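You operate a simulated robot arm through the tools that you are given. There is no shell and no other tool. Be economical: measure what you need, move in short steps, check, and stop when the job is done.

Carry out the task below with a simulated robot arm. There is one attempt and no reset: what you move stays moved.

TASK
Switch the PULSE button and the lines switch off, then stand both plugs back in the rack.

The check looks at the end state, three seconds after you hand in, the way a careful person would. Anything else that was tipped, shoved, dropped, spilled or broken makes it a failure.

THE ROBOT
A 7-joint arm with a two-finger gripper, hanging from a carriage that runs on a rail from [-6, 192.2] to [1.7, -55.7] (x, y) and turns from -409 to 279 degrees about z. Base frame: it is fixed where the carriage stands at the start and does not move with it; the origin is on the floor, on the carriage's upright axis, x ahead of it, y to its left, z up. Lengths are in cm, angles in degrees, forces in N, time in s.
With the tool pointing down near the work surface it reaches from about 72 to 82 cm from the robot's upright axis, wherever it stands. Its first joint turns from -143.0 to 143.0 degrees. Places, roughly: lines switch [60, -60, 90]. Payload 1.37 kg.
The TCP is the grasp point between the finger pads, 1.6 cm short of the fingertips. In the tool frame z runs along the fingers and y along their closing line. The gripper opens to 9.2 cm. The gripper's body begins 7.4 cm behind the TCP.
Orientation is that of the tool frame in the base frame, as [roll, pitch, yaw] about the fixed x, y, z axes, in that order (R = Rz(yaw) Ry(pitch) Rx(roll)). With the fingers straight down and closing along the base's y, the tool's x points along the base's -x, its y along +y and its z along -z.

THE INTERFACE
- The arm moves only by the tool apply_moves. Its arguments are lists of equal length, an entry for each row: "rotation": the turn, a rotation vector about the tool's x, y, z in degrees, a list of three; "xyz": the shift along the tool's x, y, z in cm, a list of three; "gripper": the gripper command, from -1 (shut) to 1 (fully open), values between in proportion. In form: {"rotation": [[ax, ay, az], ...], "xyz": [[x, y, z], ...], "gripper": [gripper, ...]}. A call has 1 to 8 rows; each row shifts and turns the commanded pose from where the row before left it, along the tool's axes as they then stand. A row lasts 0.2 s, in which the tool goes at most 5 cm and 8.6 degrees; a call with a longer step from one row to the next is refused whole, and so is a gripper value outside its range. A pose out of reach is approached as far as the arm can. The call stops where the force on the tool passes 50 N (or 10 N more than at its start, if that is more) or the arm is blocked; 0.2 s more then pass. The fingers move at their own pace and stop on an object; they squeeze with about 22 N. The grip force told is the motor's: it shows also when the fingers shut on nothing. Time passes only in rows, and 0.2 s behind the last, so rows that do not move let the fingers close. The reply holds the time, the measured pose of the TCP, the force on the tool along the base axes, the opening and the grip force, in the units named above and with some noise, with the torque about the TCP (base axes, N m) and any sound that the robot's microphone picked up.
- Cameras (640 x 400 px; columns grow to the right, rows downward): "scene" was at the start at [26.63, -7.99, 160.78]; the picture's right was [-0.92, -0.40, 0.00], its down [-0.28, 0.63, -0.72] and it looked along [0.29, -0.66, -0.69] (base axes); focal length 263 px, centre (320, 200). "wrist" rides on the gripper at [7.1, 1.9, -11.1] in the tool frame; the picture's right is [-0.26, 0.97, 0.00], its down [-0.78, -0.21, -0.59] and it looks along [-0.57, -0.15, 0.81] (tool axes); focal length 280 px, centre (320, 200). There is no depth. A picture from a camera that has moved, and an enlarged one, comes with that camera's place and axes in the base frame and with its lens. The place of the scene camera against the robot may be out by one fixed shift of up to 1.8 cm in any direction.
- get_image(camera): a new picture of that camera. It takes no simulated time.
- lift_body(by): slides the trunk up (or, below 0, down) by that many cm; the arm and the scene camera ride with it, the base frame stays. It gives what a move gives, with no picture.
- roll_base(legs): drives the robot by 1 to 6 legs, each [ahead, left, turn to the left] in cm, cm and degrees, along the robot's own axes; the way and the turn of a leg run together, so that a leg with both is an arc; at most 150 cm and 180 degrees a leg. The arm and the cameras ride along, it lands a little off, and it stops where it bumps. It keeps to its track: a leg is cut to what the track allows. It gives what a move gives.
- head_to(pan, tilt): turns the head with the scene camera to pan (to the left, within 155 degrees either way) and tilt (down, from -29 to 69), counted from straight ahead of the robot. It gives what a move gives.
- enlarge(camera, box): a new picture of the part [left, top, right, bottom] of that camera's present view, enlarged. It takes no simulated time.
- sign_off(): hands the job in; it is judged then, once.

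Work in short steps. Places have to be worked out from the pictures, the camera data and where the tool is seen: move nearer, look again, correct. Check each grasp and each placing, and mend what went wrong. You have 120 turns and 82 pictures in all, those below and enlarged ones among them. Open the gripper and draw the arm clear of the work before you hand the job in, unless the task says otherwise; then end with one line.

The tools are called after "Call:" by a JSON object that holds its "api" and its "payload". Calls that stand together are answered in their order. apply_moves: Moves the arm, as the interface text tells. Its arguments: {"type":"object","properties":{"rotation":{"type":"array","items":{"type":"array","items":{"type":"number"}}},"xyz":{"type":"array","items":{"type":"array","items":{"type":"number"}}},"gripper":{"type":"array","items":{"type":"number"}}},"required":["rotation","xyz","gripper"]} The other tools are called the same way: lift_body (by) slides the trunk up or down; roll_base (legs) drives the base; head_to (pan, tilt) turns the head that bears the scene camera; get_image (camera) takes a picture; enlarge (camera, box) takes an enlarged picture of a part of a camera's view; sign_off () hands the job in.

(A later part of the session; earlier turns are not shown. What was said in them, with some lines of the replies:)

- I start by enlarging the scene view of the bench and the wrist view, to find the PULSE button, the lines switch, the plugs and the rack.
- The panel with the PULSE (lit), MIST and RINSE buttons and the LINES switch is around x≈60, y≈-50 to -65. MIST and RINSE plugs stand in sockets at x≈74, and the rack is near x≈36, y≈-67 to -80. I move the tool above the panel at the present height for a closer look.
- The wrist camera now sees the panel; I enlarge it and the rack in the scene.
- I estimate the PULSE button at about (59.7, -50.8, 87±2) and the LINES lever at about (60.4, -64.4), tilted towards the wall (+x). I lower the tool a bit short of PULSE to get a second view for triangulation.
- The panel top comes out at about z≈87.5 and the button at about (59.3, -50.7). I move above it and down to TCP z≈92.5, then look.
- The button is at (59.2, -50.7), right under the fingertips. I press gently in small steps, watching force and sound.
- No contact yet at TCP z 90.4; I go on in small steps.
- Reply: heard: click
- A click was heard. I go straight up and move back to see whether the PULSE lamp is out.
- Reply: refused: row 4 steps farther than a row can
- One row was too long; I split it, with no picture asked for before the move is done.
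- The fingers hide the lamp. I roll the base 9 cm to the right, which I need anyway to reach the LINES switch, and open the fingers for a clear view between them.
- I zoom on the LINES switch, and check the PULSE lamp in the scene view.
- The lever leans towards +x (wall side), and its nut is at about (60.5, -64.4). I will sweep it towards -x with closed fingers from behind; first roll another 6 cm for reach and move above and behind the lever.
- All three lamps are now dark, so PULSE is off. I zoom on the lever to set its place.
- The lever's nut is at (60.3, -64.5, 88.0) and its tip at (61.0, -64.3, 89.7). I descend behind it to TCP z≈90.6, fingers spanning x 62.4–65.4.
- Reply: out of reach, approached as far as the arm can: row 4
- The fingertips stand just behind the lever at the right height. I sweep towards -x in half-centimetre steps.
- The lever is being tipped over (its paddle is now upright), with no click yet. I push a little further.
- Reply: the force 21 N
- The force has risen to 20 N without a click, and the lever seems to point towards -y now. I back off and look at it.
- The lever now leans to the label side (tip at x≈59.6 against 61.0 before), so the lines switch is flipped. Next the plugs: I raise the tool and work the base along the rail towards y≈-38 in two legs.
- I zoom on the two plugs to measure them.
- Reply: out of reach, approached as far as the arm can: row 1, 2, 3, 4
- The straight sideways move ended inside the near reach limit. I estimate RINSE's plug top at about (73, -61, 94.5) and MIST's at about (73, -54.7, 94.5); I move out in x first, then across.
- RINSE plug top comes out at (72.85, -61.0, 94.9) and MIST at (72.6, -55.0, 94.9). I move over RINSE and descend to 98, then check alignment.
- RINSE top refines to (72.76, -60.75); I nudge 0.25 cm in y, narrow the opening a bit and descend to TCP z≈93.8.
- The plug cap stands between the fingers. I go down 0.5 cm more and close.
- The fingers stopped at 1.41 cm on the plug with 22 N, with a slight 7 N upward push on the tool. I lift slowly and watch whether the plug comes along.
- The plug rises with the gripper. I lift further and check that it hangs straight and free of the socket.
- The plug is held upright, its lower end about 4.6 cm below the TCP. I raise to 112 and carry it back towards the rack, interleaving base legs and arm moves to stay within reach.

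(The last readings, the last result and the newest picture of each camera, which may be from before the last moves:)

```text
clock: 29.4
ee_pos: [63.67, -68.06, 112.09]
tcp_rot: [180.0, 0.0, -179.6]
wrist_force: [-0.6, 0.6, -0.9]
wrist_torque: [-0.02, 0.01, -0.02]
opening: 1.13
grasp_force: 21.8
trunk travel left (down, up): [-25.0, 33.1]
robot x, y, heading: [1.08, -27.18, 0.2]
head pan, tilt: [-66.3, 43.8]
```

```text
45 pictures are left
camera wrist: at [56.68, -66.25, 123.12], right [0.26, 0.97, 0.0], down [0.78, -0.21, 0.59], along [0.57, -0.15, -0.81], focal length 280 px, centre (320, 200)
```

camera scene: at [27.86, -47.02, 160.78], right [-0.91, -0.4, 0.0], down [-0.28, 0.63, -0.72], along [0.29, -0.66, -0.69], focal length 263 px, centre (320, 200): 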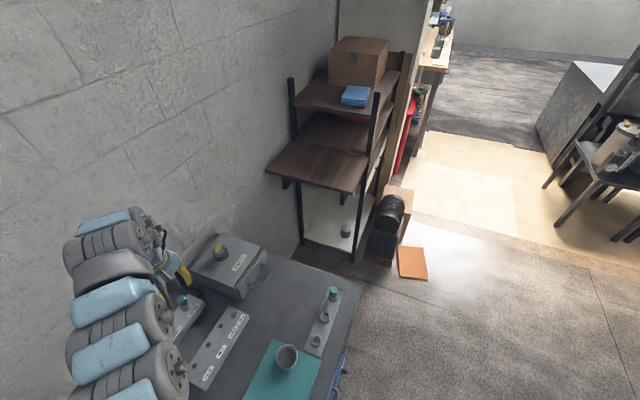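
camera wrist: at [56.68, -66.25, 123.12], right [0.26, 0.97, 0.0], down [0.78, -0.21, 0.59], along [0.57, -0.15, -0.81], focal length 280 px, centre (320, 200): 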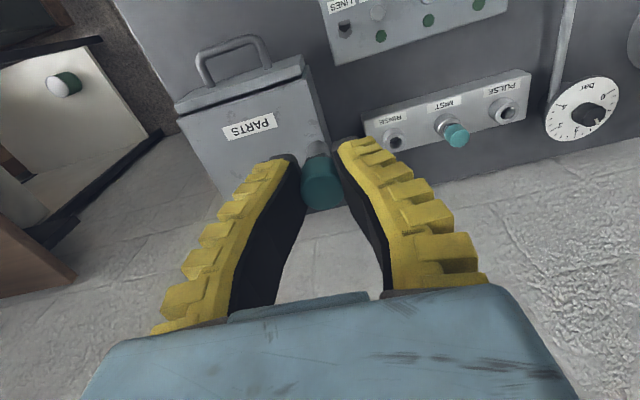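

The plug is still held. I carry on with the next legs to the rack.

Call:
{"api": "roll_base", "payload": {"legs": [[0, 12, 0]]}}

Call:
{"api": "apply_moves", "payload": {"rotation": [[0, 0, 0], [0, 0, 0], [0, 0, 0], [0, 0, 0]], "xyz": [[2.3, -3, 0], [2.3, -3, 0], [2.3, -3, 0], [2.3, -3, 0]], "gripper": [-1, -1, -1, -1]}}

Call:
{"api": "roll_base", "payload": {"legs": [[0, 13, 0]]}}

Call:
{"api": "apply_moves", "payload": {"rotation": [[0, 0, 0], [0, 0, 0], [0, 0, 0], [0, 0, 0], [0, 0, 0], [0, 0, 0]], "xyz": [[3.7, -2, 0], [3.7, -2, 0], [3.7, -2, 0], [3.7, -2, 0], [3.7, -2, 0], [3.7, -2, 0]], "gripper": [-1, -1, -1, -1, -1, -1]}}

Call:
{"api": "get_image", "payload": {"camera": "wrist"}}

Call:
{"api": "get_image", "payload": {"camera": "scene"}}

```text
clock: 30.6
ee_pos: [63.34, -56.11, 112.03]
tcp_rot: [-180.0, -0.1, -179.8]
wrist_force: [-0.3, -0.4, -0.5]
wrist_torque: [-0.02, -0.01, 0.0]
opening: 1.14
grasp_force: 21.8
trunk travel left (down, up): [-25.0, 33.1]
robot x, y, heading: [0.55, -15.37, 0.1]
head pan, tilt: [-66.3, 43.8]
```

```text
clock: 31.6
ee_pos: [54.46, -68.1, 112.03]
tcp_rot: [180.0, 0.1, -179.6]
wrist_force: [-0.1, -0.3, 0.4]
wrist_torque: [-0.04, 0.02, 0.01]
opening: 1.11
grasp_force: 22.3
trunk travel left (down, up): [-25.0, 33.1]
robot x, y, heading: [0.53, -15.3, 0.3]
head pan, tilt: [-66.3, 43.8]
```

```text
clock: 32.9
ee_pos: [53.85, -55.19, 112.03]
tcp_rot: [180.0, 0.1, -179.9]
wrist_force: [0.7, -0.3, -0.6]
wrist_torque: [0.0, -0.02, -0.04]
opening: 1.14
grasp_force: 22.2
trunk travel left (down, up): [-25.0, 33.1]
robot x, y, heading: [0.08, -1.92, 0.2]
head pan, tilt: [-66.3, 43.8]
```

```text
clock: 34.3
ee_pos: [32.02, -67.46, 112.33]
tcp_rot: [179.9, -0.1, -179.8]
wrist_force: [-0.3, 0.5, -0.6]
wrist_torque: [-0.05, 0.07, -0.02]
opening: 1.1
grasp_force: 21.6
trunk travel left (down, up): [-25.0, 33.1]
robot x, y, heading: [0.19, -2.21, 0.5]
head pan, tilt: [-66.3, 43.8]
```

```text
44 pictures are left
camera wrist: at [24.83, -65.63, 123.28], right [0.26, 0.97, 0.0], down [0.78, -0.21, 0.59], along [0.57, -0.15, -0.81], focal length 280 px, centre (320, 200)
```

wrist: 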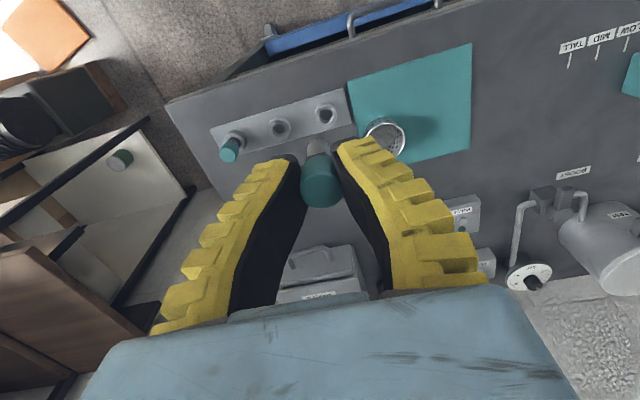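

```text
43 pictures are left
camera scene: at [26.74, -10.0, 160.79], right [-0.91, -0.41, 0.0], down [-0.28, 0.63, -0.72], along [0.29, -0.66, -0.69], focal length 263 px, centre (320, 200)
```

scene: 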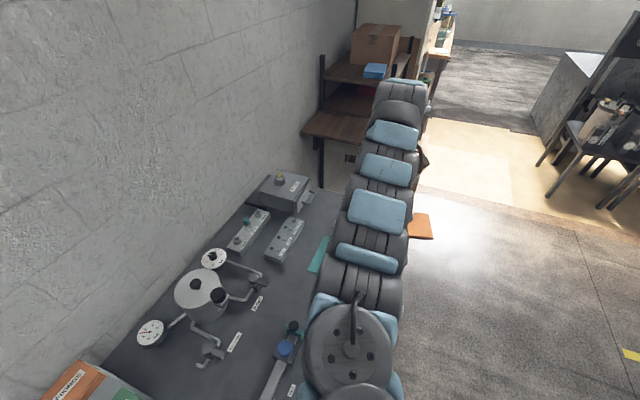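

I enlarge the rack in the wrist view to measure the holes.

Call:
{"api": "enlarge", "payload": {"camera": "wrist", "box": [200, 80, 376, 190]}}

```text
3.64 times, centred on (288, 135) of wrist
camera zoom: at [24.83, -65.63, 123.28], right [0.26, 0.97, 0.0], down [0.78, -0.21, 0.59], along [0.57, -0.15, -0.81], focal length 1020 px, centre (436, 436)
```

zoom: 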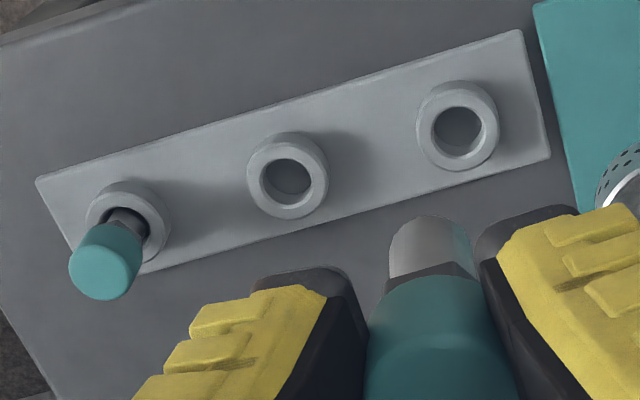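

The rack's free holes triangulate to about (37.25, -67.85, 87) and (37.45, -74.6, 87). I'll fill the middle one first: roll the base 4 cm right for reach, then move short of the hole and lower for a close look.

Call:
{"api": "roll_base", "payload": {"legs": [[0, -4, 0]]}}

Call:
{"api": "apply_moves", "payload": {"rotation": [[0, 0, 0], [0, 0, 0], [0, 0, 0], [0, 0, 0], [0, 0, 0]], "xyz": [[-2, -1.5, 0], [-2, -1.5, 0], [0, 0, 4.5], [0, 0, 4.5], [0, 0, 4]], "gripper": [-1, -1, -1, -1, -1]}}

Call:
{"api": "get_image", "payload": {"camera": "wrist"}}

```text
clock: 35.2
ee_pos: [31.91, -71.42, 112.2]
tcp_rot: [-180.0, 0.0, -179.7]
wrist_force: [0.0, 0.0, 0.3]
wrist_torque: [0.0, 0.0, -0.01]
opening: 1.1
grasp_force: 22.7
trunk travel left (down, up): [-25.0, 33.1]
robot x, y, heading: [-0.08, -5.74, 0.3]
head pan, tilt: [-66.3, 43.8]
```

```text
clock: 36.4
ee_pos: [35.69, -73.69, 99.16]
tcp_rot: [-180.0, 0.0, -179.6]
wrist_force: [0.1, 1.1, -0.9]
wrist_torque: [0.0, 0.04, 0.01]
opening: 1.1
grasp_force: 21.8
out of reach, approached as far as the arm can: row 2
trunk travel left (down, up): [-25.0, 33.1]
robot x, y, heading: [0.57, -6.1, 0.1]
head pan, tilt: [-66.3, 43.8]
```

```text
41 pictures are left
camera wrist: at [28.67, -71.76, 110.29], right [0.26, 0.97, 0.0], down [0.78, -0.21, 0.59], along [0.57, -0.15, -0.81], focal length 280 px, centre (320, 200)
```

wrist: 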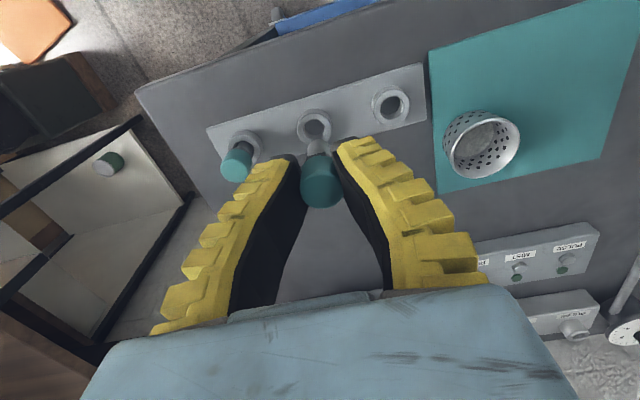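

Hole 2 refines to (37.33, -74.46). I zoom to see where the plug's lower end is against the tool.

Call:
{"api": "enlarge", "payload": {"camera": "wrist", "box": [256, 80, 400, 170]}}

```text
4.44 times, centred on (328, 125) of wrist
camera zoom: at [28.67, -71.76, 110.29], right [0.26, 0.97, 0.0], down [0.78, -0.21, 0.59], along [0.57, -0.15, -0.81], focal length 1246 px, centre (284, 533)
```

zoom: 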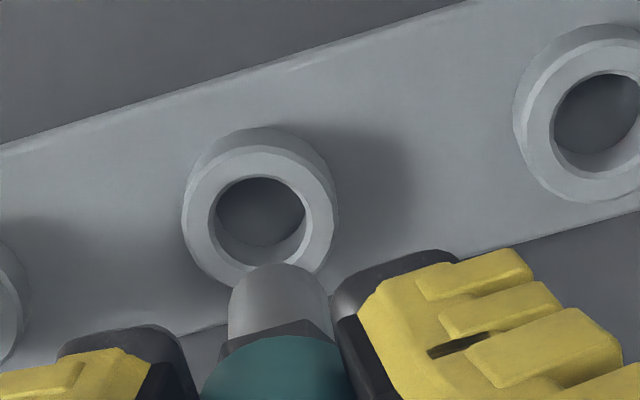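

The shaft (about 1.5 cm) must go into the 1.9 cm hole. By the camera geometry the plug axis must move about +1.75 in x and -1.0 in y; I do that and come down to just above the rim.

Call:
{"api": "apply_moves", "payload": {"rotation": [[0, 0, 0], [0, 0, 0], [0, 0, 0], [0, 0, 0]], "xyz": [[-1.75, -1.0, 0], [0, 0, 3], [0, 0, 2.5], [0, 0, 0]], "gripper": [-1, -1, -1, -1]}}

Call:
{"api": "enlarge", "payload": {"camera": "wrist", "box": [240, 70, 400, 170]}}

```text
clock: 37.4
ee_pos: [36.99, -73.91, 93.91]
tcp_rot: [-179.9, 0.0, -179.8]
wrist_force: [0.4, 0.1, -0.6]
wrist_torque: [0.03, 0.0, 0.01]
opening: 1.08
grasp_force: 21.6
out of reach, approached as far as the arm can: row 1
trunk travel left (down, up): [-25.0, 33.1]
robot x, y, heading: [0.23, -6.01, 0.1]
head pan, tilt: [-66.3, 43.8]
```

```text
4.00 times, centred on (320, 120) of wrist
camera zoom: at [29.92, -71.96, 105.03], right [0.26, 0.97, 0.0], down [0.78, -0.21, 0.59], along [0.57, -0.15, -0.81], focal length 1122 px, centre (320, 520)
```

zoom: 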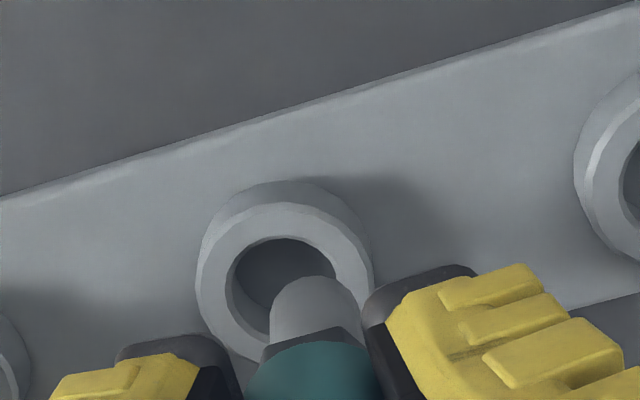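

The reach limit stopped the sideways move; I raise 5 cm, roll the base 4 cm more to the right, and re-approach.

Call:
{"api": "apply_moves", "payload": {"rotation": [[0, 0, 0], [0, 0, 0]], "xyz": [[0, 0, -3], [0, 0, -3]], "gripper": [-1, -1]}}

Call:
{"api": "roll_base", "payload": {"legs": [[0, -4, 0]]}}

Call:
{"api": "apply_moves", "payload": {"rotation": [[0, 0, 0], [0, 0, 0], [0, 0, 0]], "xyz": [[-0.3, 3.4, 0], [0, 0, 2], [0, 0, 0]], "gripper": [-1, -1, -1]}}

```text
clock: 38.0
ee_pos: [37.2, -74.16, 99.68]
tcp_rot: [179.9, -0.1, -179.7]
wrist_force: [-0.8, -0.5, -0.3]
wrist_torque: [-0.02, -0.03, 0.0]
opening: 1.07
grasp_force: 22.2
trunk travel left (down, up): [-25.0, 33.1]
robot x, y, heading: [0.23, -5.79, 0.4]
head pan, tilt: [-66.3, 43.8]
```

```text
clock: 38.9
ee_pos: [37.15, -78.07, 99.84]
tcp_rot: [179.9, -0.1, -179.8]
wrist_force: [0.2, -1.2, -0.3]
wrist_torque: [-0.01, 0.0, 0.01]
opening: 1.09
grasp_force: 22.5
trunk travel left (down, up): [-25.0, 33.1]
robot x, y, heading: [0.47, -9.61, 0.1]
head pan, tilt: [-66.3, 43.8]
```

```text
clock: 39.7
ee_pos: [37.66, -74.73, 97.74]
tcp_rot: [-180.0, 0.0, -179.7]
wrist_force: [0.0, -0.7, 0.3]
wrist_torque: [0.04, 0.02, 0.0]
opening: 1.05
grasp_force: 21.9
trunk travel left (down, up): [-25.0, 33.1]
robot x, y, heading: [0.19, -10.39, 0.1]
head pan, tilt: [-66.3, 43.8]
```

The TCP is at (37.66, -74.73), which should put the plug axis over the hole. I lower to TCP 92 and check.

Call:
{"api": "apply_moves", "payload": {"rotation": [[0, 0, 0], [0, 0, 0], [0, 0, 0]], "xyz": [[0, 0, 3], [0, 0, 2.6], [0, 0, 0]], "gripper": [-1, -1, -1]}}

Call:
{"api": "enlarge", "payload": {"camera": "wrist", "box": [240, 90, 400, 190]}}

```text
clock: 40.5
ee_pos: [37.6, -74.87, 92.33]
tcp_rot: [-180.0, 0.0, -179.8]
wrist_force: [-1.9, 2.3, 9.1]
wrist_torque: [0.1, 0.08, 0.0]
opening: 1.27
grasp_force: 21.7
trunk travel left (down, up): [-25.0, 33.1]
robot x, y, heading: [0.23, -10.05, 0.4]
head pan, tilt: [-66.3, 43.8]
```

```text
4.00 times, centred on (320, 140) of wrist
camera zoom: at [30.57, -72.99, 103.39], right [0.26, 0.97, 0.0], down [0.78, -0.21, 0.59], along [0.57, -0.15, -0.81], focal length 1122 px, centre (320, 440)
```

zoom: 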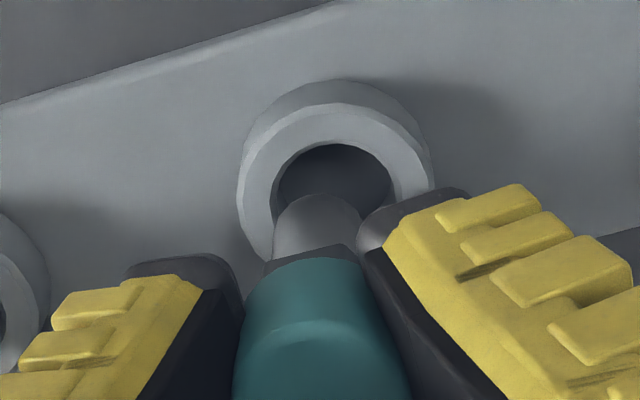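

The plug's end touches the far side of the rim (9 N up). By the picture it must go about 0.55 cm towards -x and 0.35 cm towards +y; I lift 0.8 cm, shift, and look again.

Call:
{"api": "apply_moves", "payload": {"rotation": [[0, 0, 0], [0, 0, 0], [0, 0, 0]], "xyz": [[0, 0, -0.8], [0.55, 0.35, 0], [0, 0, 0]], "gripper": [-1, -1, -1]}}

Call:
{"api": "enlarge", "payload": {"camera": "wrist", "box": [240, 90, 400, 190]}}

```text
clock: 41.3
ee_pos: [36.99, -74.36, 93.13]
tcp_rot: [-179.9, 0.0, -179.8]
wrist_force: [-0.6, -0.2, -0.6]
wrist_torque: [-0.02, 0.0, 0.01]
opening: 1.09
grasp_force: 22.6
trunk travel left (down, up): [-25.0, 33.1]
robot x, y, heading: [0.46, -9.72, 0.3]
head pan, tilt: [-66.3, 43.8]
```

```text
4.00 times, centred on (320, 140) of wrist
camera zoom: at [30.0, -72.54, 104.17], right [0.26, 0.97, 0.0], down [0.78, -0.21, 0.59], along [0.57, -0.15, -0.81], focal length 1122 px, centre (320, 440)
```

zoom: 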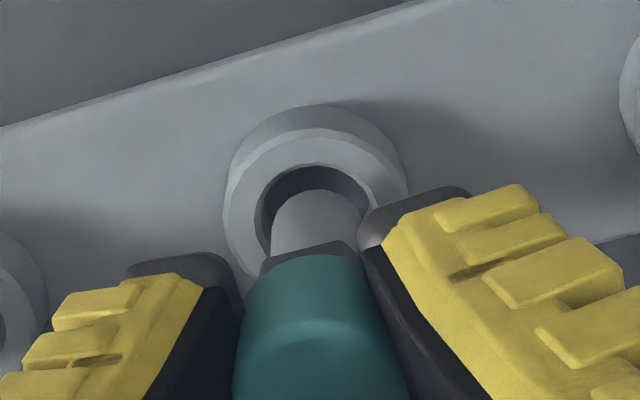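

The shaft now looks centred over the hole. I lower slowly in small steps and watch the force.

Call:
{"api": "apply_moves", "payload": {"rotation": [[0, 0, 0], [0, 0, 0], [0, 0, 0]], "xyz": [[-0.05, 0, 0.5], [0, 0, 0.4], [0, 0, 0.4]], "gripper": [-1, -1, -1]}}

Call:
{"api": "enlarge", "payload": {"camera": "wrist", "box": [240, 90, 400, 190]}}

```text
clock: 42.1
ee_pos: [37.15, -74.41, 91.86]
tcp_rot: [179.9, 0.1, -179.8]
wrist_force: [3.4, -2.2, -1.0]
wrist_torque: [-0.07, -0.07, -0.02]
opening: 1.07
grasp_force: 21.8
trunk travel left (down, up): [-25.0, 33.1]
robot x, y, heading: [0.08, -10.27, 0.3]
head pan, tilt: [-66.3, 43.8]
```

```text
4.00 times, centred on (320, 140) of wrist
camera zoom: at [30.02, -72.5, 102.86], right [0.26, 0.97, 0.0], down [0.78, -0.21, 0.59], along [0.57, -0.15, -0.81], focal length 1122 px, centre (320, 440)
```

zoom: 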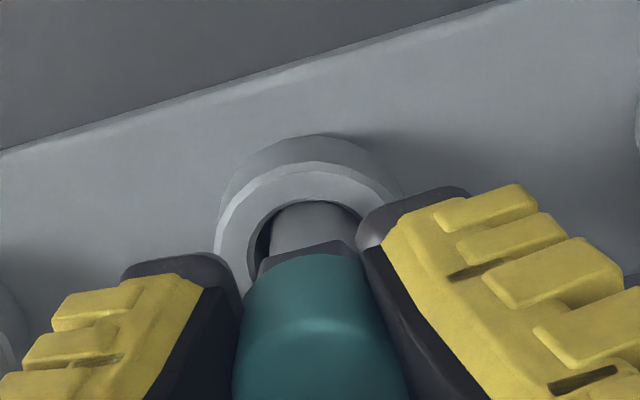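

The shaft has entered the hole; a small side force suggests a shift of +x 0.1 and -y 0.05. I keep lowering.

Call:
{"api": "apply_moves", "payload": {"rotation": [[0, 0, 0], [0, 0, 0], [0, 0, 0]], "xyz": [[-0.1, -0.05, 0.3], [0, 0, 0.4], [0, 0, 0.4]], "gripper": [-1, -1, -1]}}

```text
clock: 42.9
ee_pos: [37.04, -74.6, 90.85]
tcp_rot: [-179.8, 0.1, -179.8]
wrist_force: [-2.4, 1.2, 18.7]
wrist_torque: [0.06, 0.03, -0.01]
opening: 1.32
grasp_force: 21.9
trunk travel left (down, up): [-25.0, 33.1]
robot x, y, heading: [0.58, -9.89, 0.2]
head pan, tilt: [-66.3, 43.8]
```

The force rose to 19 N upward: either the plug is seated or the fingertips are on the collar. I look before opening.

Call:
{"api": "enlarge", "payload": {"camera": "wrist", "box": [200, 90, 400, 215]}}

```text
3.20 times, centred on (300, 152) of wrist
camera zoom: at [30.11, -72.74, 101.94], right [0.26, 0.97, 0.0], down [0.78, -0.21, 0.59], along [0.57, -0.16, -0.81], focal length 897 px, centre (384, 352)
```

zoom: 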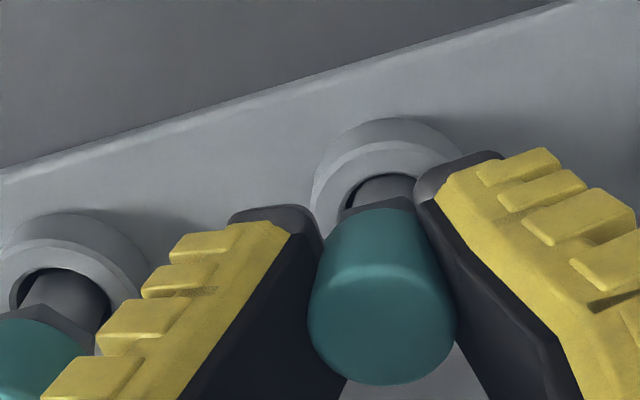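

Our plug sits like its neighbour, with the dark collar just over the rim. I open to about 3 cm and check it stands.

Call:
{"api": "apply_moves", "payload": {"rotation": [[0, 0, 0], [0, 0, 0], [0, 0, 0]], "xyz": [[0, 0, 0], [0, 0, 0], [0, 0, 0]], "gripper": [-0.4, -0.4, -0.4]}}

Call:
{"api": "get_image", "payload": {"camera": "wrist"}}

```text
clock: 43.7
ee_pos: [37.07, -74.35, 90.64]
tcp_rot: [-179.9, 0.1, -179.9]
wrist_force: [1.2, 0.4, -0.5]
wrist_torque: [0.01, 0.02, -0.03]
opening: 3.13
grasp_force: 2.5
trunk travel left (down, up): [-25.0, 33.1]
robot x, y, heading: [0.3, -10.14, 0.3]
head pan, tilt: [-66.3, 43.8]
```

```text
34 pictures are left
camera wrist: at [30.07, -72.54, 101.72], right [0.26, 0.97, 0.0], down [0.78, -0.21, 0.59], along [0.57, -0.15, -0.81], focal length 280 px, centre (320, 200)
```

wrist: 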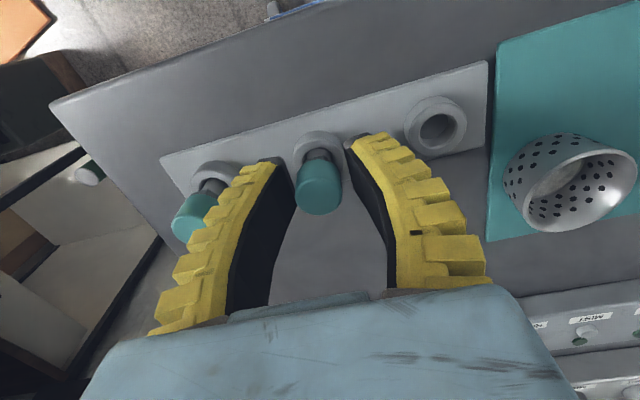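

The plug stands in the middle hole, like its neighbour. I rise straight up to clear it and check.

Call:
{"api": "apply_moves", "payload": {"rotation": [[0, 0, 0], [0, 0, 0], [0, 0, 0], [0, 0, 0], [0, 0, 0], [0, 0, 0]], "xyz": [[0, 0, -2], [0, 0, -3], [0, 0, -4], [0, 0, -4], [0, 0, -4], [0, 0, -4]], "gripper": [-0.4, -0.4, -0.4, -0.4, -0.4, -0.4]}}

Call:
{"api": "get_image", "payload": {"camera": "wrist"}}

```text
clock: 45.1
ee_pos: [37.2, -74.33, 111.67]
tcp_rot: [179.9, 0.0, -179.8]
wrist_force: [0.5, 0.0, -0.4]
wrist_torque: [-0.02, -0.03, 0.03]
opening: 3.14
grasp_force: 2.5
trunk travel left (down, up): [-25.0, 33.1]
robot x, y, heading: [0.59, -9.82, 0.2]
head pan, tilt: [-66.3, 43.8]
```

```text
33 pictures are left
camera wrist: at [30.14, -72.44, 122.74], right [0.26, 0.97, 0.0], down [0.78, -0.21, 0.59], along [0.57, -0.15, -0.81], focal length 280 px, centre (320, 200)
```

wrist: 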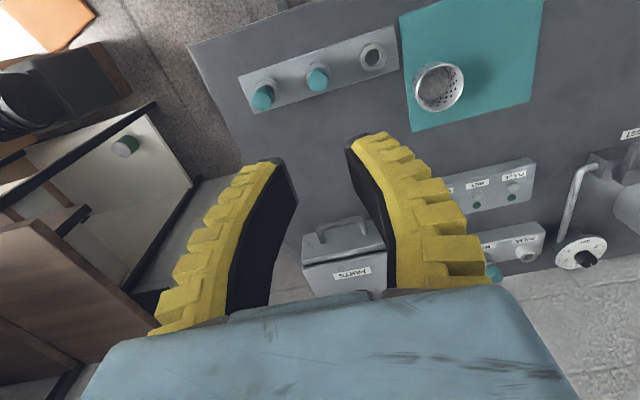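

Good: both stand upright. Now back to MIST, with arm moves and base legs interleaved the other way.

Call:
{"api": "apply_moves", "payload": {"rotation": [[0, 0, 0], [0, 0, 0], [0, 0, 0], [0, 0, 0], [0, 0, 0]], "xyz": [[-3.6, 2.5, 0], [-3.6, 2.5, 0], [-3.6, 2.5, 0], [-3.6, 2.5, 0], [-3.6, 2.5, 0]], "gripper": [-0.4, -0.4, -0.4, -0.4, -0.4]}}

Call:
{"api": "roll_base", "payload": {"legs": [[0, -12, 0]]}}

Call:
{"api": "apply_moves", "payload": {"rotation": [[0, 0, 0], [0, 0, 0], [0, 0, 0], [0, 0, 0]], "xyz": [[-2.6, 3, 0], [-2.6, 3, 0], [-2.6, 3, 0], [-2.6, 3, 0]], "gripper": [-0.4, -0.4, -0.4, -0.4]}}

Call:
{"api": "roll_base", "payload": {"legs": [[0, -12, 0]]}}

Call:
{"api": "apply_moves", "payload": {"rotation": [[0, 0, 0], [0, 0, 0], [0, 0, 0], [0, 0, 0]], "xyz": [[-2, 3.5, 0], [-2, 3.5, 0], [-2, 3.5, 0], [-1, 4, 0]], "gripper": [-0.2, -0.2, -0.2, -0.2]}}

```text
clock: 46.3
ee_pos: [54.94, -61.81, 111.82]
tcp_rot: [180.0, -0.1, -179.8]
wrist_force: [0.0, -1.0, 0.3]
wrist_torque: [0.0, -0.05, -0.01]
opening: 3.14
grasp_force: 2.9
trunk travel left (down, up): [-25.0, 33.1]
robot x, y, heading: [0.16, -10.28, 0.4]
head pan, tilt: [-66.3, 43.8]
```

```text
clock: 47.5
ee_pos: [55.56, -73.34, 111.8]
tcp_rot: [-180.0, 0.1, -179.5]
wrist_force: [0.2, 0.9, 0.5]
wrist_torque: [0.01, 0.0, 0.0]
opening: 3.14
grasp_force: 3.1
trunk travel left (down, up): [-25.0, 33.1]
robot x, y, heading: [0.6, -21.93, 0.5]
head pan, tilt: [-66.3, 43.8]
```

```text
clock: 48.5
ee_pos: [65.97, -61.18, 111.56]
tcp_rot: [180.0, 0.1, -179.7]
wrist_force: [0.2, -0.5, 0.6]
wrist_torque: [0.04, -0.03, -0.01]
opening: 3.13
grasp_force: 2.5
trunk travel left (down, up): [-25.0, 33.1]
robot x, y, heading: [0.74, -21.61, 0.5]
head pan, tilt: [-66.3, 43.8]
```

```text
clock: 49.8
ee_pos: [66.33, -73.0, 111.59]
tcp_rot: [-180.0, 0.0, -179.6]
wrist_force: [0.9, -0.5, -0.3]
wrist_torque: [0.02, 0.0, 0.02]
opening: 3.17
grasp_force: 2.5
trunk travel left (down, up): [-25.0, 33.1]
robot x, y, heading: [1.04, -33.48, 0.4]
head pan, tilt: [-66.3, 43.8]
```

```text
clock: 50.8
ee_pos: [73.03, -58.59, 111.46]
tcp_rot: [180.0, -0.1, -179.7]
wrist_force: [-1.3, 0.9, 0.7]
wrist_torque: [0.02, -0.02, 0.03]
opening: 4.0
grasp_force: 2.4
trunk travel left (down, up): [-25.0, 33.1]
robot x, y, heading: [1.1, -33.68, 0.2]
head pan, tilt: [-66.3, 43.8]
```

I move over MIST at about (72.7, -54.9) and down to z≈99, then check.

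Call:
{"api": "apply_moves", "payload": {"rotation": [[0, 0, 0], [0, 0, 0], [0, 0, 0], [0, 0, 0]], "xyz": [[0.3, 3.7, 0], [0, 0, 4.5], [0, 0, 4.5], [0, 0, 3.5]], "gripper": [-0.15, -0.15, -0.15, -0.15]}}

Call:
{"api": "get_image", "payload": {"camera": "wrist"}}

```text
clock: 51.8
ee_pos: [73.07, -54.84, 98.96]
tcp_rot: [-180.0, 0.1, -179.7]
wrist_force: [0.2, 0.1, 0.7]
wrist_torque: [0.02, 0.02, -0.05]
opening: 4.25
grasp_force: 2.2
trunk travel left (down, up): [-25.0, 33.1]
robot x, y, heading: [1.53, -33.64, 0.5]
head pan, tilt: [-66.3, 43.8]
```

```text
32 pictures are left
camera wrist: at [65.92, -52.93, 110.06], right [0.26, 0.97, 0.0], down [0.78, -0.21, 0.59], along [0.57, -0.15, -0.81], focal length 280 px, centre (320, 200)
```

wrist: 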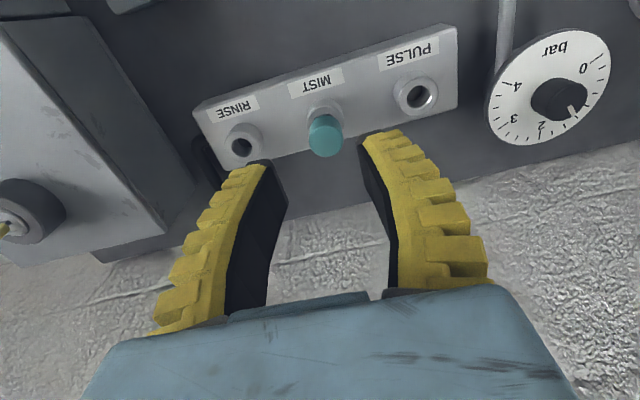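

MIST's top reads (72.4, -54.3). I correct by -0.45 in x and +0.35 in y, and descend to TCP 94.2.

Call:
{"api": "apply_moves", "payload": {"rotation": [[0, 0, 0], [0, 0, 0], [0, 0, 0], [0, 0, 0]], "xyz": [[0.4, 0.35, 1], [0, 0, 1.7], [0, 0, 1], [0, 0, 1]], "gripper": [-0.15, -0.15, -0.15, -0.15]}}

Call:
{"api": "get_image", "payload": {"camera": "wrist"}}

```text
clock: 52.8
ee_pos: [72.61, -54.45, 94.37]
tcp_rot: [180.0, -0.1, -179.7]
wrist_force: [-0.6, 0.5, 0.4]
wrist_torque: [-0.02, -0.02, -0.03]
opening: 4.24
grasp_force: 2.8
trunk travel left (down, up): [-25.0, 33.1]
robot x, y, heading: [1.21, -33.74, 0.6]
head pan, tilt: [-66.3, 43.8]
```

```text
31 pictures are left
camera wrist: at [65.51, -52.57, 105.47], right [0.26, 0.97, 0.0], down [0.78, -0.21, 0.59], along [0.57, -0.15, -0.81], focal length 280 px, centre (320, 200)
```

wrist: 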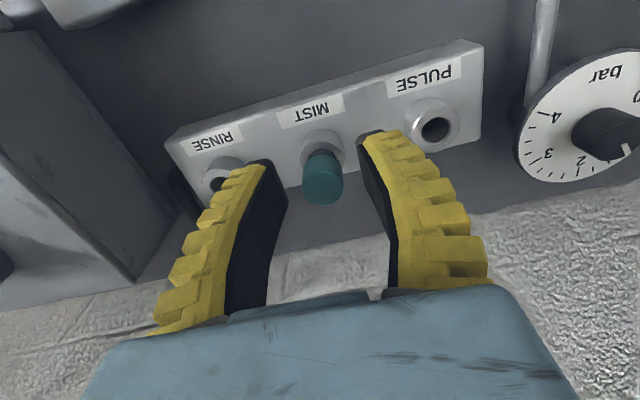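

Well centred. I go down 0.6 cm, close, and lift a little.

Call:
{"api": "apply_moves", "payload": {"rotation": [[0, 0, 0], [0, 0, 0], [0, 0, 0], [0, 0, 0], [0, 0, 0], [0, 0, 0], [0, 0, 0]], "xyz": [[0, 0, 0.6], [0, 0, 0], [0, 0, 0], [0, 0, 0], [0, 0, -0.5], [0, 0, -0.7], [0, 0, -0.8]], "gripper": [-0.15, -1, -1, -1, -1, -1, -1]}}

Call:
{"api": "get_image", "payload": {"camera": "wrist"}}

```text
clock: 54.4
ee_pos: [72.61, -54.3, 95.77]
tcp_rot: [-180.0, -0.1, -179.6]
wrist_force: [0.6, -0.1, -0.6]
wrist_torque: [0.0, 0.02, -0.01]
opening: 1.26
grasp_force: 22.3
trunk travel left (down, up): [-25.0, 33.1]
robot x, y, heading: [1.22, -33.31, 0.4]
head pan, tilt: [-66.3, 43.8]
```

```text
30 pictures are left
camera wrist: at [65.51, -52.52, 106.88], right [0.26, 0.97, 0.0], down [0.78, -0.21, 0.59], along [0.57, -0.15, -0.81], focal length 280 px, centre (320, 200)
```

wrist: 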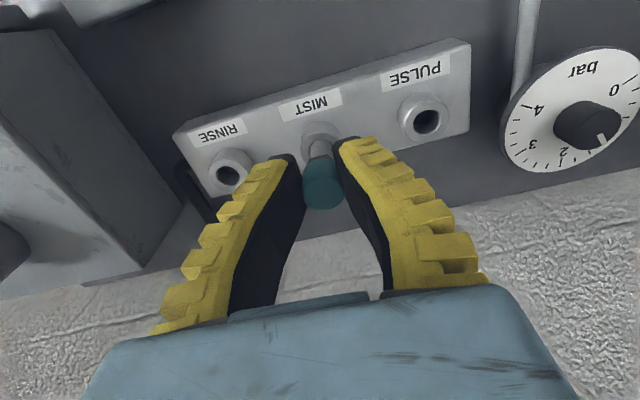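

MIST's plug comes out too. I lift it to 112 and carry it back the same way towards the last free hole.

Call:
{"api": "apply_moves", "payload": {"rotation": [[0, 0, 0], [0, 0, 0], [0, 0, 0], [0, 0, 0], [0, 0, 0], [0, 0, 0], [0, 0, 0], [0, 0, 0]], "xyz": [[0, 0, -2], [0, 0, -2.5], [0, 0, -3], [0, 0, -4], [0, 0, -4.7], [1.8, -3, 0], [1.8, -3, 0], [1.8, -3, 0]], "gripper": [-1, -1, -1, -1, -1, -1, -1, -1]}}

Call:
{"api": "roll_base", "payload": {"legs": [[0, 12, 0]]}}

Call:
{"api": "apply_moves", "payload": {"rotation": [[0, 0, 0], [0, 0, 0], [0, 0, 0], [0, 0, 0]], "xyz": [[2.2, -3.5, 0], [2.2, -3.5, 0], [2.2, -3.5, 0], [2.2, -3.5, 0]], "gripper": [-1, -1, -1, -1]}}

Call:
{"api": "get_image", "payload": {"camera": "wrist"}}

```text
clock: 56.1
ee_pos: [67.13, -63.48, 112.19]
tcp_rot: [-180.0, 0.0, -179.7]
wrist_force: [0.8, -0.4, -0.5]
wrist_torque: [-0.04, -0.01, -0.01]
opening: 1.22
grasp_force: 22.4
trunk travel left (down, up): [-25.0, 33.1]
robot x, y, heading: [0.96, -33.61, 0.5]
head pan, tilt: [-66.3, 43.8]
```

```text
clock: 57.4
ee_pos: [66.84, -51.6, 112.2]
tcp_rot: [180.0, 0.0, -179.6]
wrist_force: [0.0, 0.8, -0.9]
wrist_torque: [0.01, 0.01, -0.01]
opening: 1.22
grasp_force: 21.7
trunk travel left (down, up): [-25.0, 33.1]
robot x, y, heading: [0.54, -22.08, 0.4]
head pan, tilt: [-66.3, 43.8]
```

```text
clock: 58.4
ee_pos: [58.24, -65.58, 112.05]
tcp_rot: [180.0, -0.1, -179.6]
wrist_force: [0.6, 0.8, -0.3]
wrist_torque: [-0.08, 0.01, 0.03]
opening: 1.22
grasp_force: 21.4
trunk travel left (down, up): [-25.0, 33.1]
robot x, y, heading: [0.44, -22.11, 0.3]
head pan, tilt: [-66.3, 43.8]
```

```text
29 pictures are left
camera wrist: at [51.19, -63.66, 123.06], right [0.26, 0.97, 0.0], down [0.78, -0.21, 0.59], along [0.57, -0.15, -0.81], focal length 280 px, centre (320, 200)
```

wrist: 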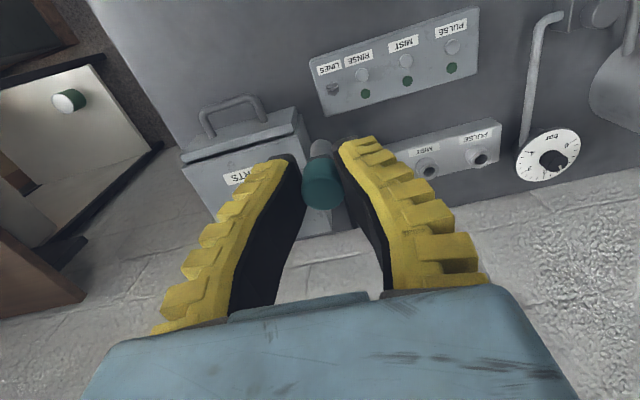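

All three lamps are dark and the lines lever is at the off side. I carry on to the rack.

Call:
{"api": "roll_base", "payload": {"legs": [[0, 12, 0]]}}

Call:
{"api": "apply_moves", "payload": {"rotation": [[0, 0, 0], [0, 0, 0], [0, 0, 0], [0, 0, 0]], "xyz": [[2.5, -3.2, 0], [2.5, -3.2, 0], [2.5, -3.2, 0], [2.5, -3.2, 0]], "gripper": [-1, -1, -1, -1]}}

Call:
{"api": "roll_base", "payload": {"legs": [[0, 5.5, 0]]}}

Call:
{"api": "apply_moves", "payload": {"rotation": [[0, 0, 0], [0, 0, 0], [0, 0, 0], [0, 0, 0], [0, 0, 0], [0, 0, 0]], "xyz": [[3, -1.9, 0], [3, -1.9, 0], [3, -1.9, 0], [3, -1.9, 0], [0, 0, 4.5], [0, 0, 4.5]], "gripper": [-1, -1, -1, -1, -1, -1]}}

Call:
{"api": "get_image", "payload": {"camera": "wrist"}}

```text
clock: 59.6
ee_pos: [57.75, -53.52, 112.02]
tcp_rot: [-180.0, 0.0, -179.8]
wrist_force: [-0.6, -0.4, -0.4]
wrist_torque: [0.01, 0.01, 0.01]
opening: 1.21
grasp_force: 21.9
trunk travel left (down, up): [-25.0, 33.1]
robot x, y, heading: [0.47, -9.38, 0.3]
head pan, tilt: [-66.3, 43.8]
```

```text
clock: 60.6
ee_pos: [47.92, -66.35, 112.0]
tcp_rot: [-179.9, 0.2, -179.7]
wrist_force: [0.3, 1.1, -0.2]
wrist_torque: [-0.02, 0.03, 0.02]
opening: 1.21
grasp_force: 21.9
trunk travel left (down, up): [-25.0, 33.1]
robot x, y, heading: [0.63, -9.2, 0.3]
head pan, tilt: [-66.3, 43.8]
```

```text
clock: 61.6
ee_pos: [47.59, -60.98, 111.95]
tcp_rot: [180.0, 0.1, -179.8]
wrist_force: [0.5, 0.2, 0.0]
wrist_torque: [-0.02, 0.01, -0.03]
opening: 1.22
grasp_force: 22.3
trunk travel left (down, up): [-25.0, 33.1]
robot x, y, heading: [-0.31, -4.43, 0.4]
head pan, tilt: [-66.3, 43.8]
```

```text
clock: 63.0
ee_pos: [35.73, -68.69, 102.93]
tcp_rot: [-179.9, 0.0, -179.8]
wrist_force: [0.0, -0.4, -0.4]
wrist_torque: [0.0, 0.01, 0.02]
opening: 1.19
grasp_force: 21.8
trunk travel left (down, up): [-25.0, 33.1]
robot x, y, heading: [0.08, -4.2, -0.0]
head pan, tilt: [-66.3, 43.8]
```

```text
28 pictures are left
camera wrist: at [28.68, -66.8, 114.02], right [0.26, 0.97, 0.0], down [0.78, -0.21, 0.59], along [0.57, -0.15, -0.81], focal length 280 px, centre (320, 200)
```

wrist: 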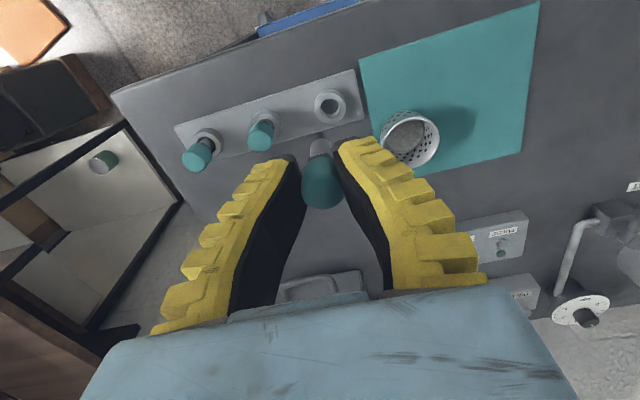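

The last hole reads at about (36.6–36.9, -68.0). I move to TCP (36.9, -68.1) and lower to 94, then compare shaft and hole.

Call:
{"api": "apply_moves", "payload": {"rotation": [[0, 0, 0], [0, 0, 0], [0, 0, 0], [0, 0, 0]], "xyz": [[-1.15, 0.6, 0], [0, 0, 4.5], [0, 0, 4.2], [0, 0, 0]], "gripper": [-1, -1, -1, -1]}}

Call:
{"api": "enlarge", "payload": {"camera": "wrist", "box": [240, 90, 400, 190]}}

```text
clock: 64.0
ee_pos: [36.9, -68.04, 94.11]
tcp_rot: [-179.9, 0.0, -179.8]
wrist_force: [-0.6, 0.0, 0.1]
wrist_torque: [-0.04, -0.02, 0.02]
opening: 1.21
grasp_force: 22.1
trunk travel left (down, up): [-25.0, 33.1]
robot x, y, heading: [0.02, -3.81, 0.1]
head pan, tilt: [-66.3, 43.8]
```

```text
4.00 times, centred on (320, 140) of wrist
camera zoom: at [29.83, -66.25, 105.34], right [0.26, 0.97, 0.0], down [0.78, -0.21, 0.59], along [0.57, -0.15, -0.81], focal length 1122 px, centre (320, 440)
```

zoom: 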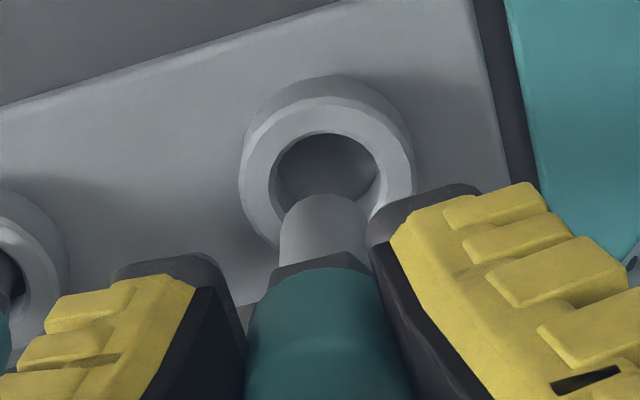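

The shaft is a bit too far to +x. I shift 0.28 cm to -x and 0.08 cm to +y, lower 1 cm, and check.

Call:
{"api": "apply_moves", "payload": {"rotation": [[0, 0, 0], [0, 0, 0], [0, 0, 0]], "xyz": [[0.28, 0.08, 0], [0, 0, 1], [0, 0, 0]], "gripper": [-1, -1, -1]}}

Call:
{"api": "enlarge", "payload": {"camera": "wrist", "box": [240, 90, 400, 190]}}

```text
clock: 64.8
ee_pos: [36.54, -68.0, 93.21]
tcp_rot: [-180.0, -0.1, -179.9]
wrist_force: [-0.1, -0.5, -0.4]
wrist_torque: [0.03, -0.03, -0.01]
opening: 1.2
grasp_force: 22.2
trunk travel left (down, up): [-25.0, 33.1]
robot x, y, heading: [0.08, -3.88, 0.2]
head pan, tilt: [-66.3, 43.8]
```

```text
4.00 times, centred on (320, 140) of wrist
camera zoom: at [29.5, -66.15, 104.39], right [0.26, 0.97, 0.0], down [0.78, -0.21, 0.59], along [0.57, -0.15, -0.81], focal length 1122 px, centre (320, 440)
```

zoom: 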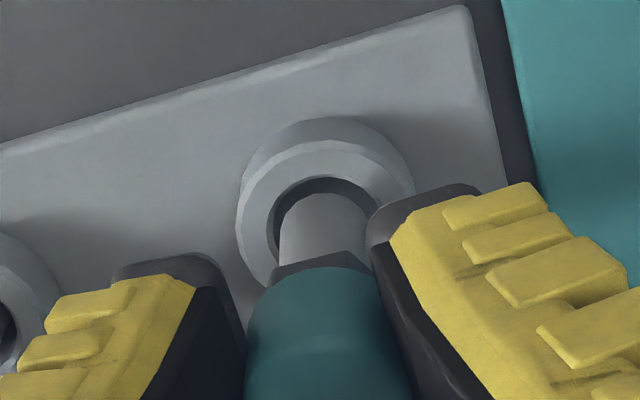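

Nearly centred; a 0.17 cm shift to +x is wanted. I apply it and lower in small steps.

Call:
{"api": "apply_moves", "payload": {"rotation": [[0, 0, 0], [0, 0, 0], [0, 0, 0], [0, 0, 0]], "xyz": [[-0.17, 0, 0.3], [0, 0, 0.4], [0, 0, 0.4], [0, 0, 0.3]], "gripper": [-1, -1, -1, -1]}}

Call:
{"api": "enlarge", "payload": {"camera": "wrist", "box": [240, 90, 400, 190]}}

```text
clock: 65.8
ee_pos: [36.66, -67.91, 91.79]
tcp_rot: [-180.0, 0.0, -179.7]
wrist_force: [0.9, -0.8, -0.1]
wrist_torque: [0.0, -0.03, -0.01]
opening: 1.21
grasp_force: 21.8
trunk travel left (down, up): [-25.0, 33.1]
robot x, y, heading: [-0.14, -4.22, 0.3]
head pan, tilt: [-66.3, 43.8]
```

```text
4.00 times, centred on (320, 140) of wrist
camera zoom: at [29.66, -66.03, 102.95], right [0.26, 0.97, 0.0], down [0.78, -0.21, 0.59], along [0.57, -0.15, -0.81], focal length 1122 px, centre (320, 440)
```

zoom: 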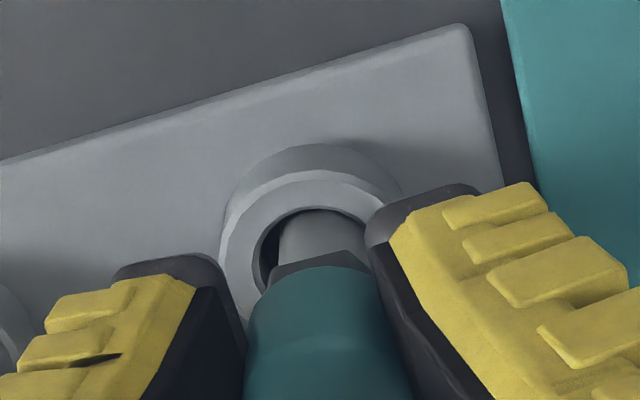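

It has entered without force. I lower until it seats.

Call:
{"api": "apply_moves", "payload": {"rotation": [[0, 0, 0], [0, 0, 0], [0, 0, 0], [0, 0, 0]], "xyz": [[0, -0.05, 0.3], [0, 0, 0.3], [0, 0, 0.3], [0, 0, 0.2]], "gripper": [-1, -1, -1, -1]}}

```text
clock: 66.8
ee_pos: [36.94, -68.05, 90.98]
tcp_rot: [-179.9, 0.1, -179.8]
wrist_force: [1.5, 0.6, 16.3]
wrist_torque: [0.01, -0.12, 0.0]
opening: 1.65
grasp_force: 21.7
trunk travel left (down, up): [-25.0, 33.1]
robot x, y, heading: [0.36, -3.96, 0.1]
head pan, tilt: [-66.3, 43.8]
```

The force rose to 16 N at the same height as before, so the plug is seated. I release and look.

Call:
{"api": "apply_moves", "payload": {"rotation": [[0, 0, 0], [0, 0, 0], [0, 0, 0]], "xyz": [[0, 0, 0], [0, 0, 0], [0, 0, 0]], "gripper": [-0.4, -0.4, -0.4]}}

Call:
{"api": "get_image", "payload": {"camera": "wrist"}}

```text
clock: 67.6
ee_pos: [36.72, -67.89, 90.7]
tcp_rot: [-179.9, 0.0, -179.8]
wrist_force: [-0.1, -0.2, -0.3]
wrist_torque: [-0.01, 0.0, -0.02]
opening: 3.14
grasp_force: 2.6
trunk travel left (down, up): [-25.0, 33.1]
robot x, y, heading: [0.54, -4.44, 0.1]
head pan, tilt: [-66.3, 43.8]
```

```text
24 pictures are left
camera wrist: at [29.64, -65.98, 101.83], right [0.26, 0.97, 0.0], down [0.78, -0.21, 0.59], along [0.57, -0.15, -0.81], focal length 280 px, centre (320, 200)
```

wrist: 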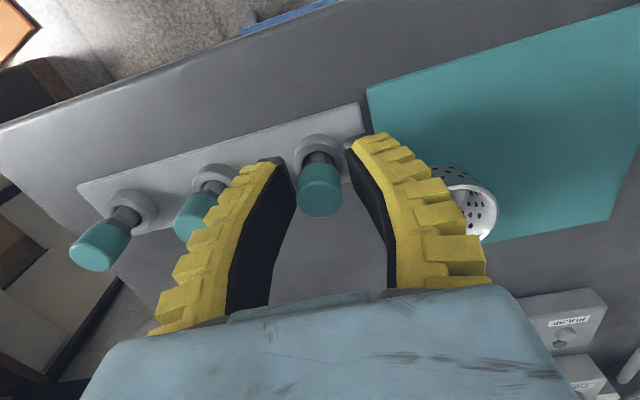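

It stands. I rise straight up to 118 and view the whole rack and panel.

Call:
{"api": "apply_moves", "payload": {"rotation": [[0, 0, 0], [0, 0, 0], [0, 0, 0], [0, 0, 0], [0, 0, 0], [0, 0, 0], [0, 0, 0]], "xyz": [[0, 0, -2], [0, 0, -3], [0, 0, -4], [0, 0, -4.5], [0, 0, -4.5], [0, 0, -4.5], [0, 0, -4.5]], "gripper": [-0.4, -0.4, -0.4, 1, 1, 1, 1]}}

Call:
{"api": "get_image", "payload": {"camera": "wrist"}}

Call:
{"api": "enlarge", "payload": {"camera": "scene", "box": [140, 160, 380, 310]}}

```text
clock: 69.2
ee_pos: [36.66, -67.77, 117.87]
tcp_rot: [-179.9, 0.0, -179.7]
wrist_force: [0.1, 0.1, -0.6]
wrist_torque: [0.01, 0.02, -0.01]
opening: 9.19
grasp_force: 0.1
trunk travel left (down, up): [-25.0, 33.1]
robot x, y, heading: [0.25, -4.34, 0.3]
head pan, tilt: [-66.3, 43.8]
```

```text
23 pictures are left
camera wrist: at [29.63, -66.01, 128.98], right [0.26, 0.97, 0.0], down [0.78, -0.21, 0.59], along [0.57, -0.15, -0.81], focal length 280 px, centre (320, 200)
```

wrist: 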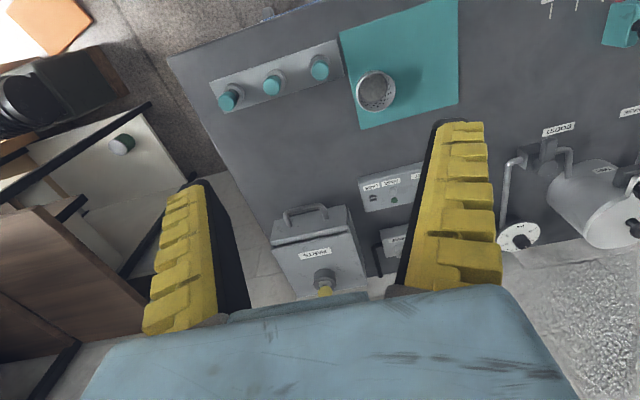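

```text
2.67 times, centred on (260, 235) of scene
camera zoom: at [26.8, -12.0, 160.79], right [-0.91, -0.41, 0.0], down [-0.28, 0.63, -0.72], along [0.29, -0.66, -0.69], focal length 702 px, centre (480, 107)
```

zoom: 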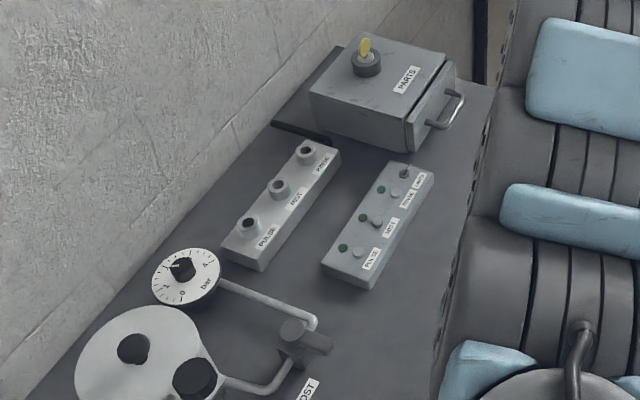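

All lamps are dark, sockets are empty and the rack holds three upright plugs. One last zoom on the LINES lever and on the rack.

Call:
{"api": "enlarge", "payload": {"camera": "scene", "box": [256, 210, 320, 250]}}

Call:
{"api": "enlarge", "payload": {"camera": "wrist", "box": [190, 30, 350, 130]}}

```text
10.00 times, centred on (288, 230) of scene
camera zoom: at [26.8, -12.0, 160.79], right [-0.91, -0.41, 0.0], down [-0.28, 0.63, -0.72], along [0.29, -0.66, -0.69], focal length 2631 px, centre (640, -100)
```

zoom: 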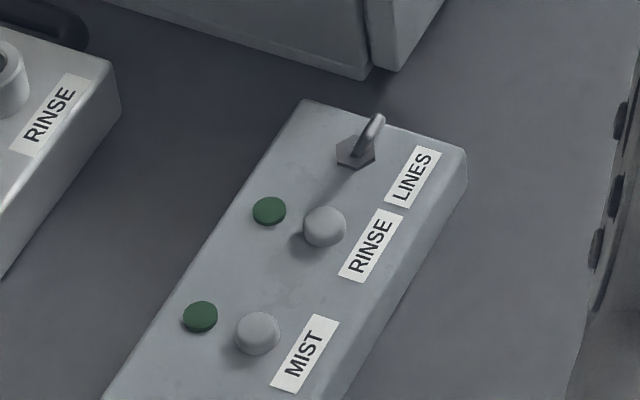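

```text
4.00 times, centred on (270, 80) of wrist
camera zoom: at [29.63, -66.01, 128.98], right [0.26, 0.97, 0.0], down [0.78, -0.21, 0.59], along [0.57, -0.15, -0.81], focal length 1122 px, centre (520, 680)
```

zoom: 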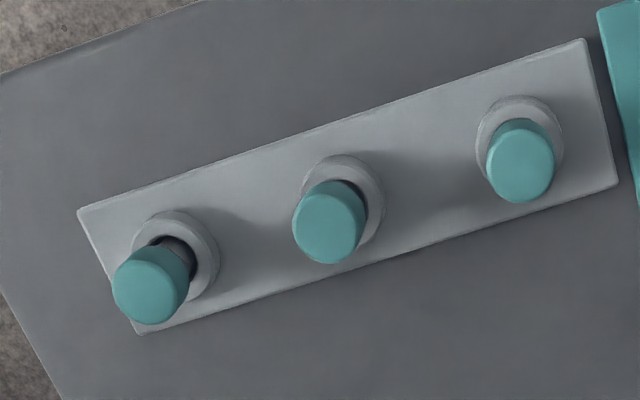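

The lever leans to the other side, and the plugs stand in the rack. The arm is clear with the gripper open, so I hand in.

Call:
{"api": "sign_off", "payload": {}}

```text
The job is handed in.
```

The job is handed in: the PULSE button is off and its lamp is dark, the lines switch is flipped to its other position, and both plugs stand in the rack.
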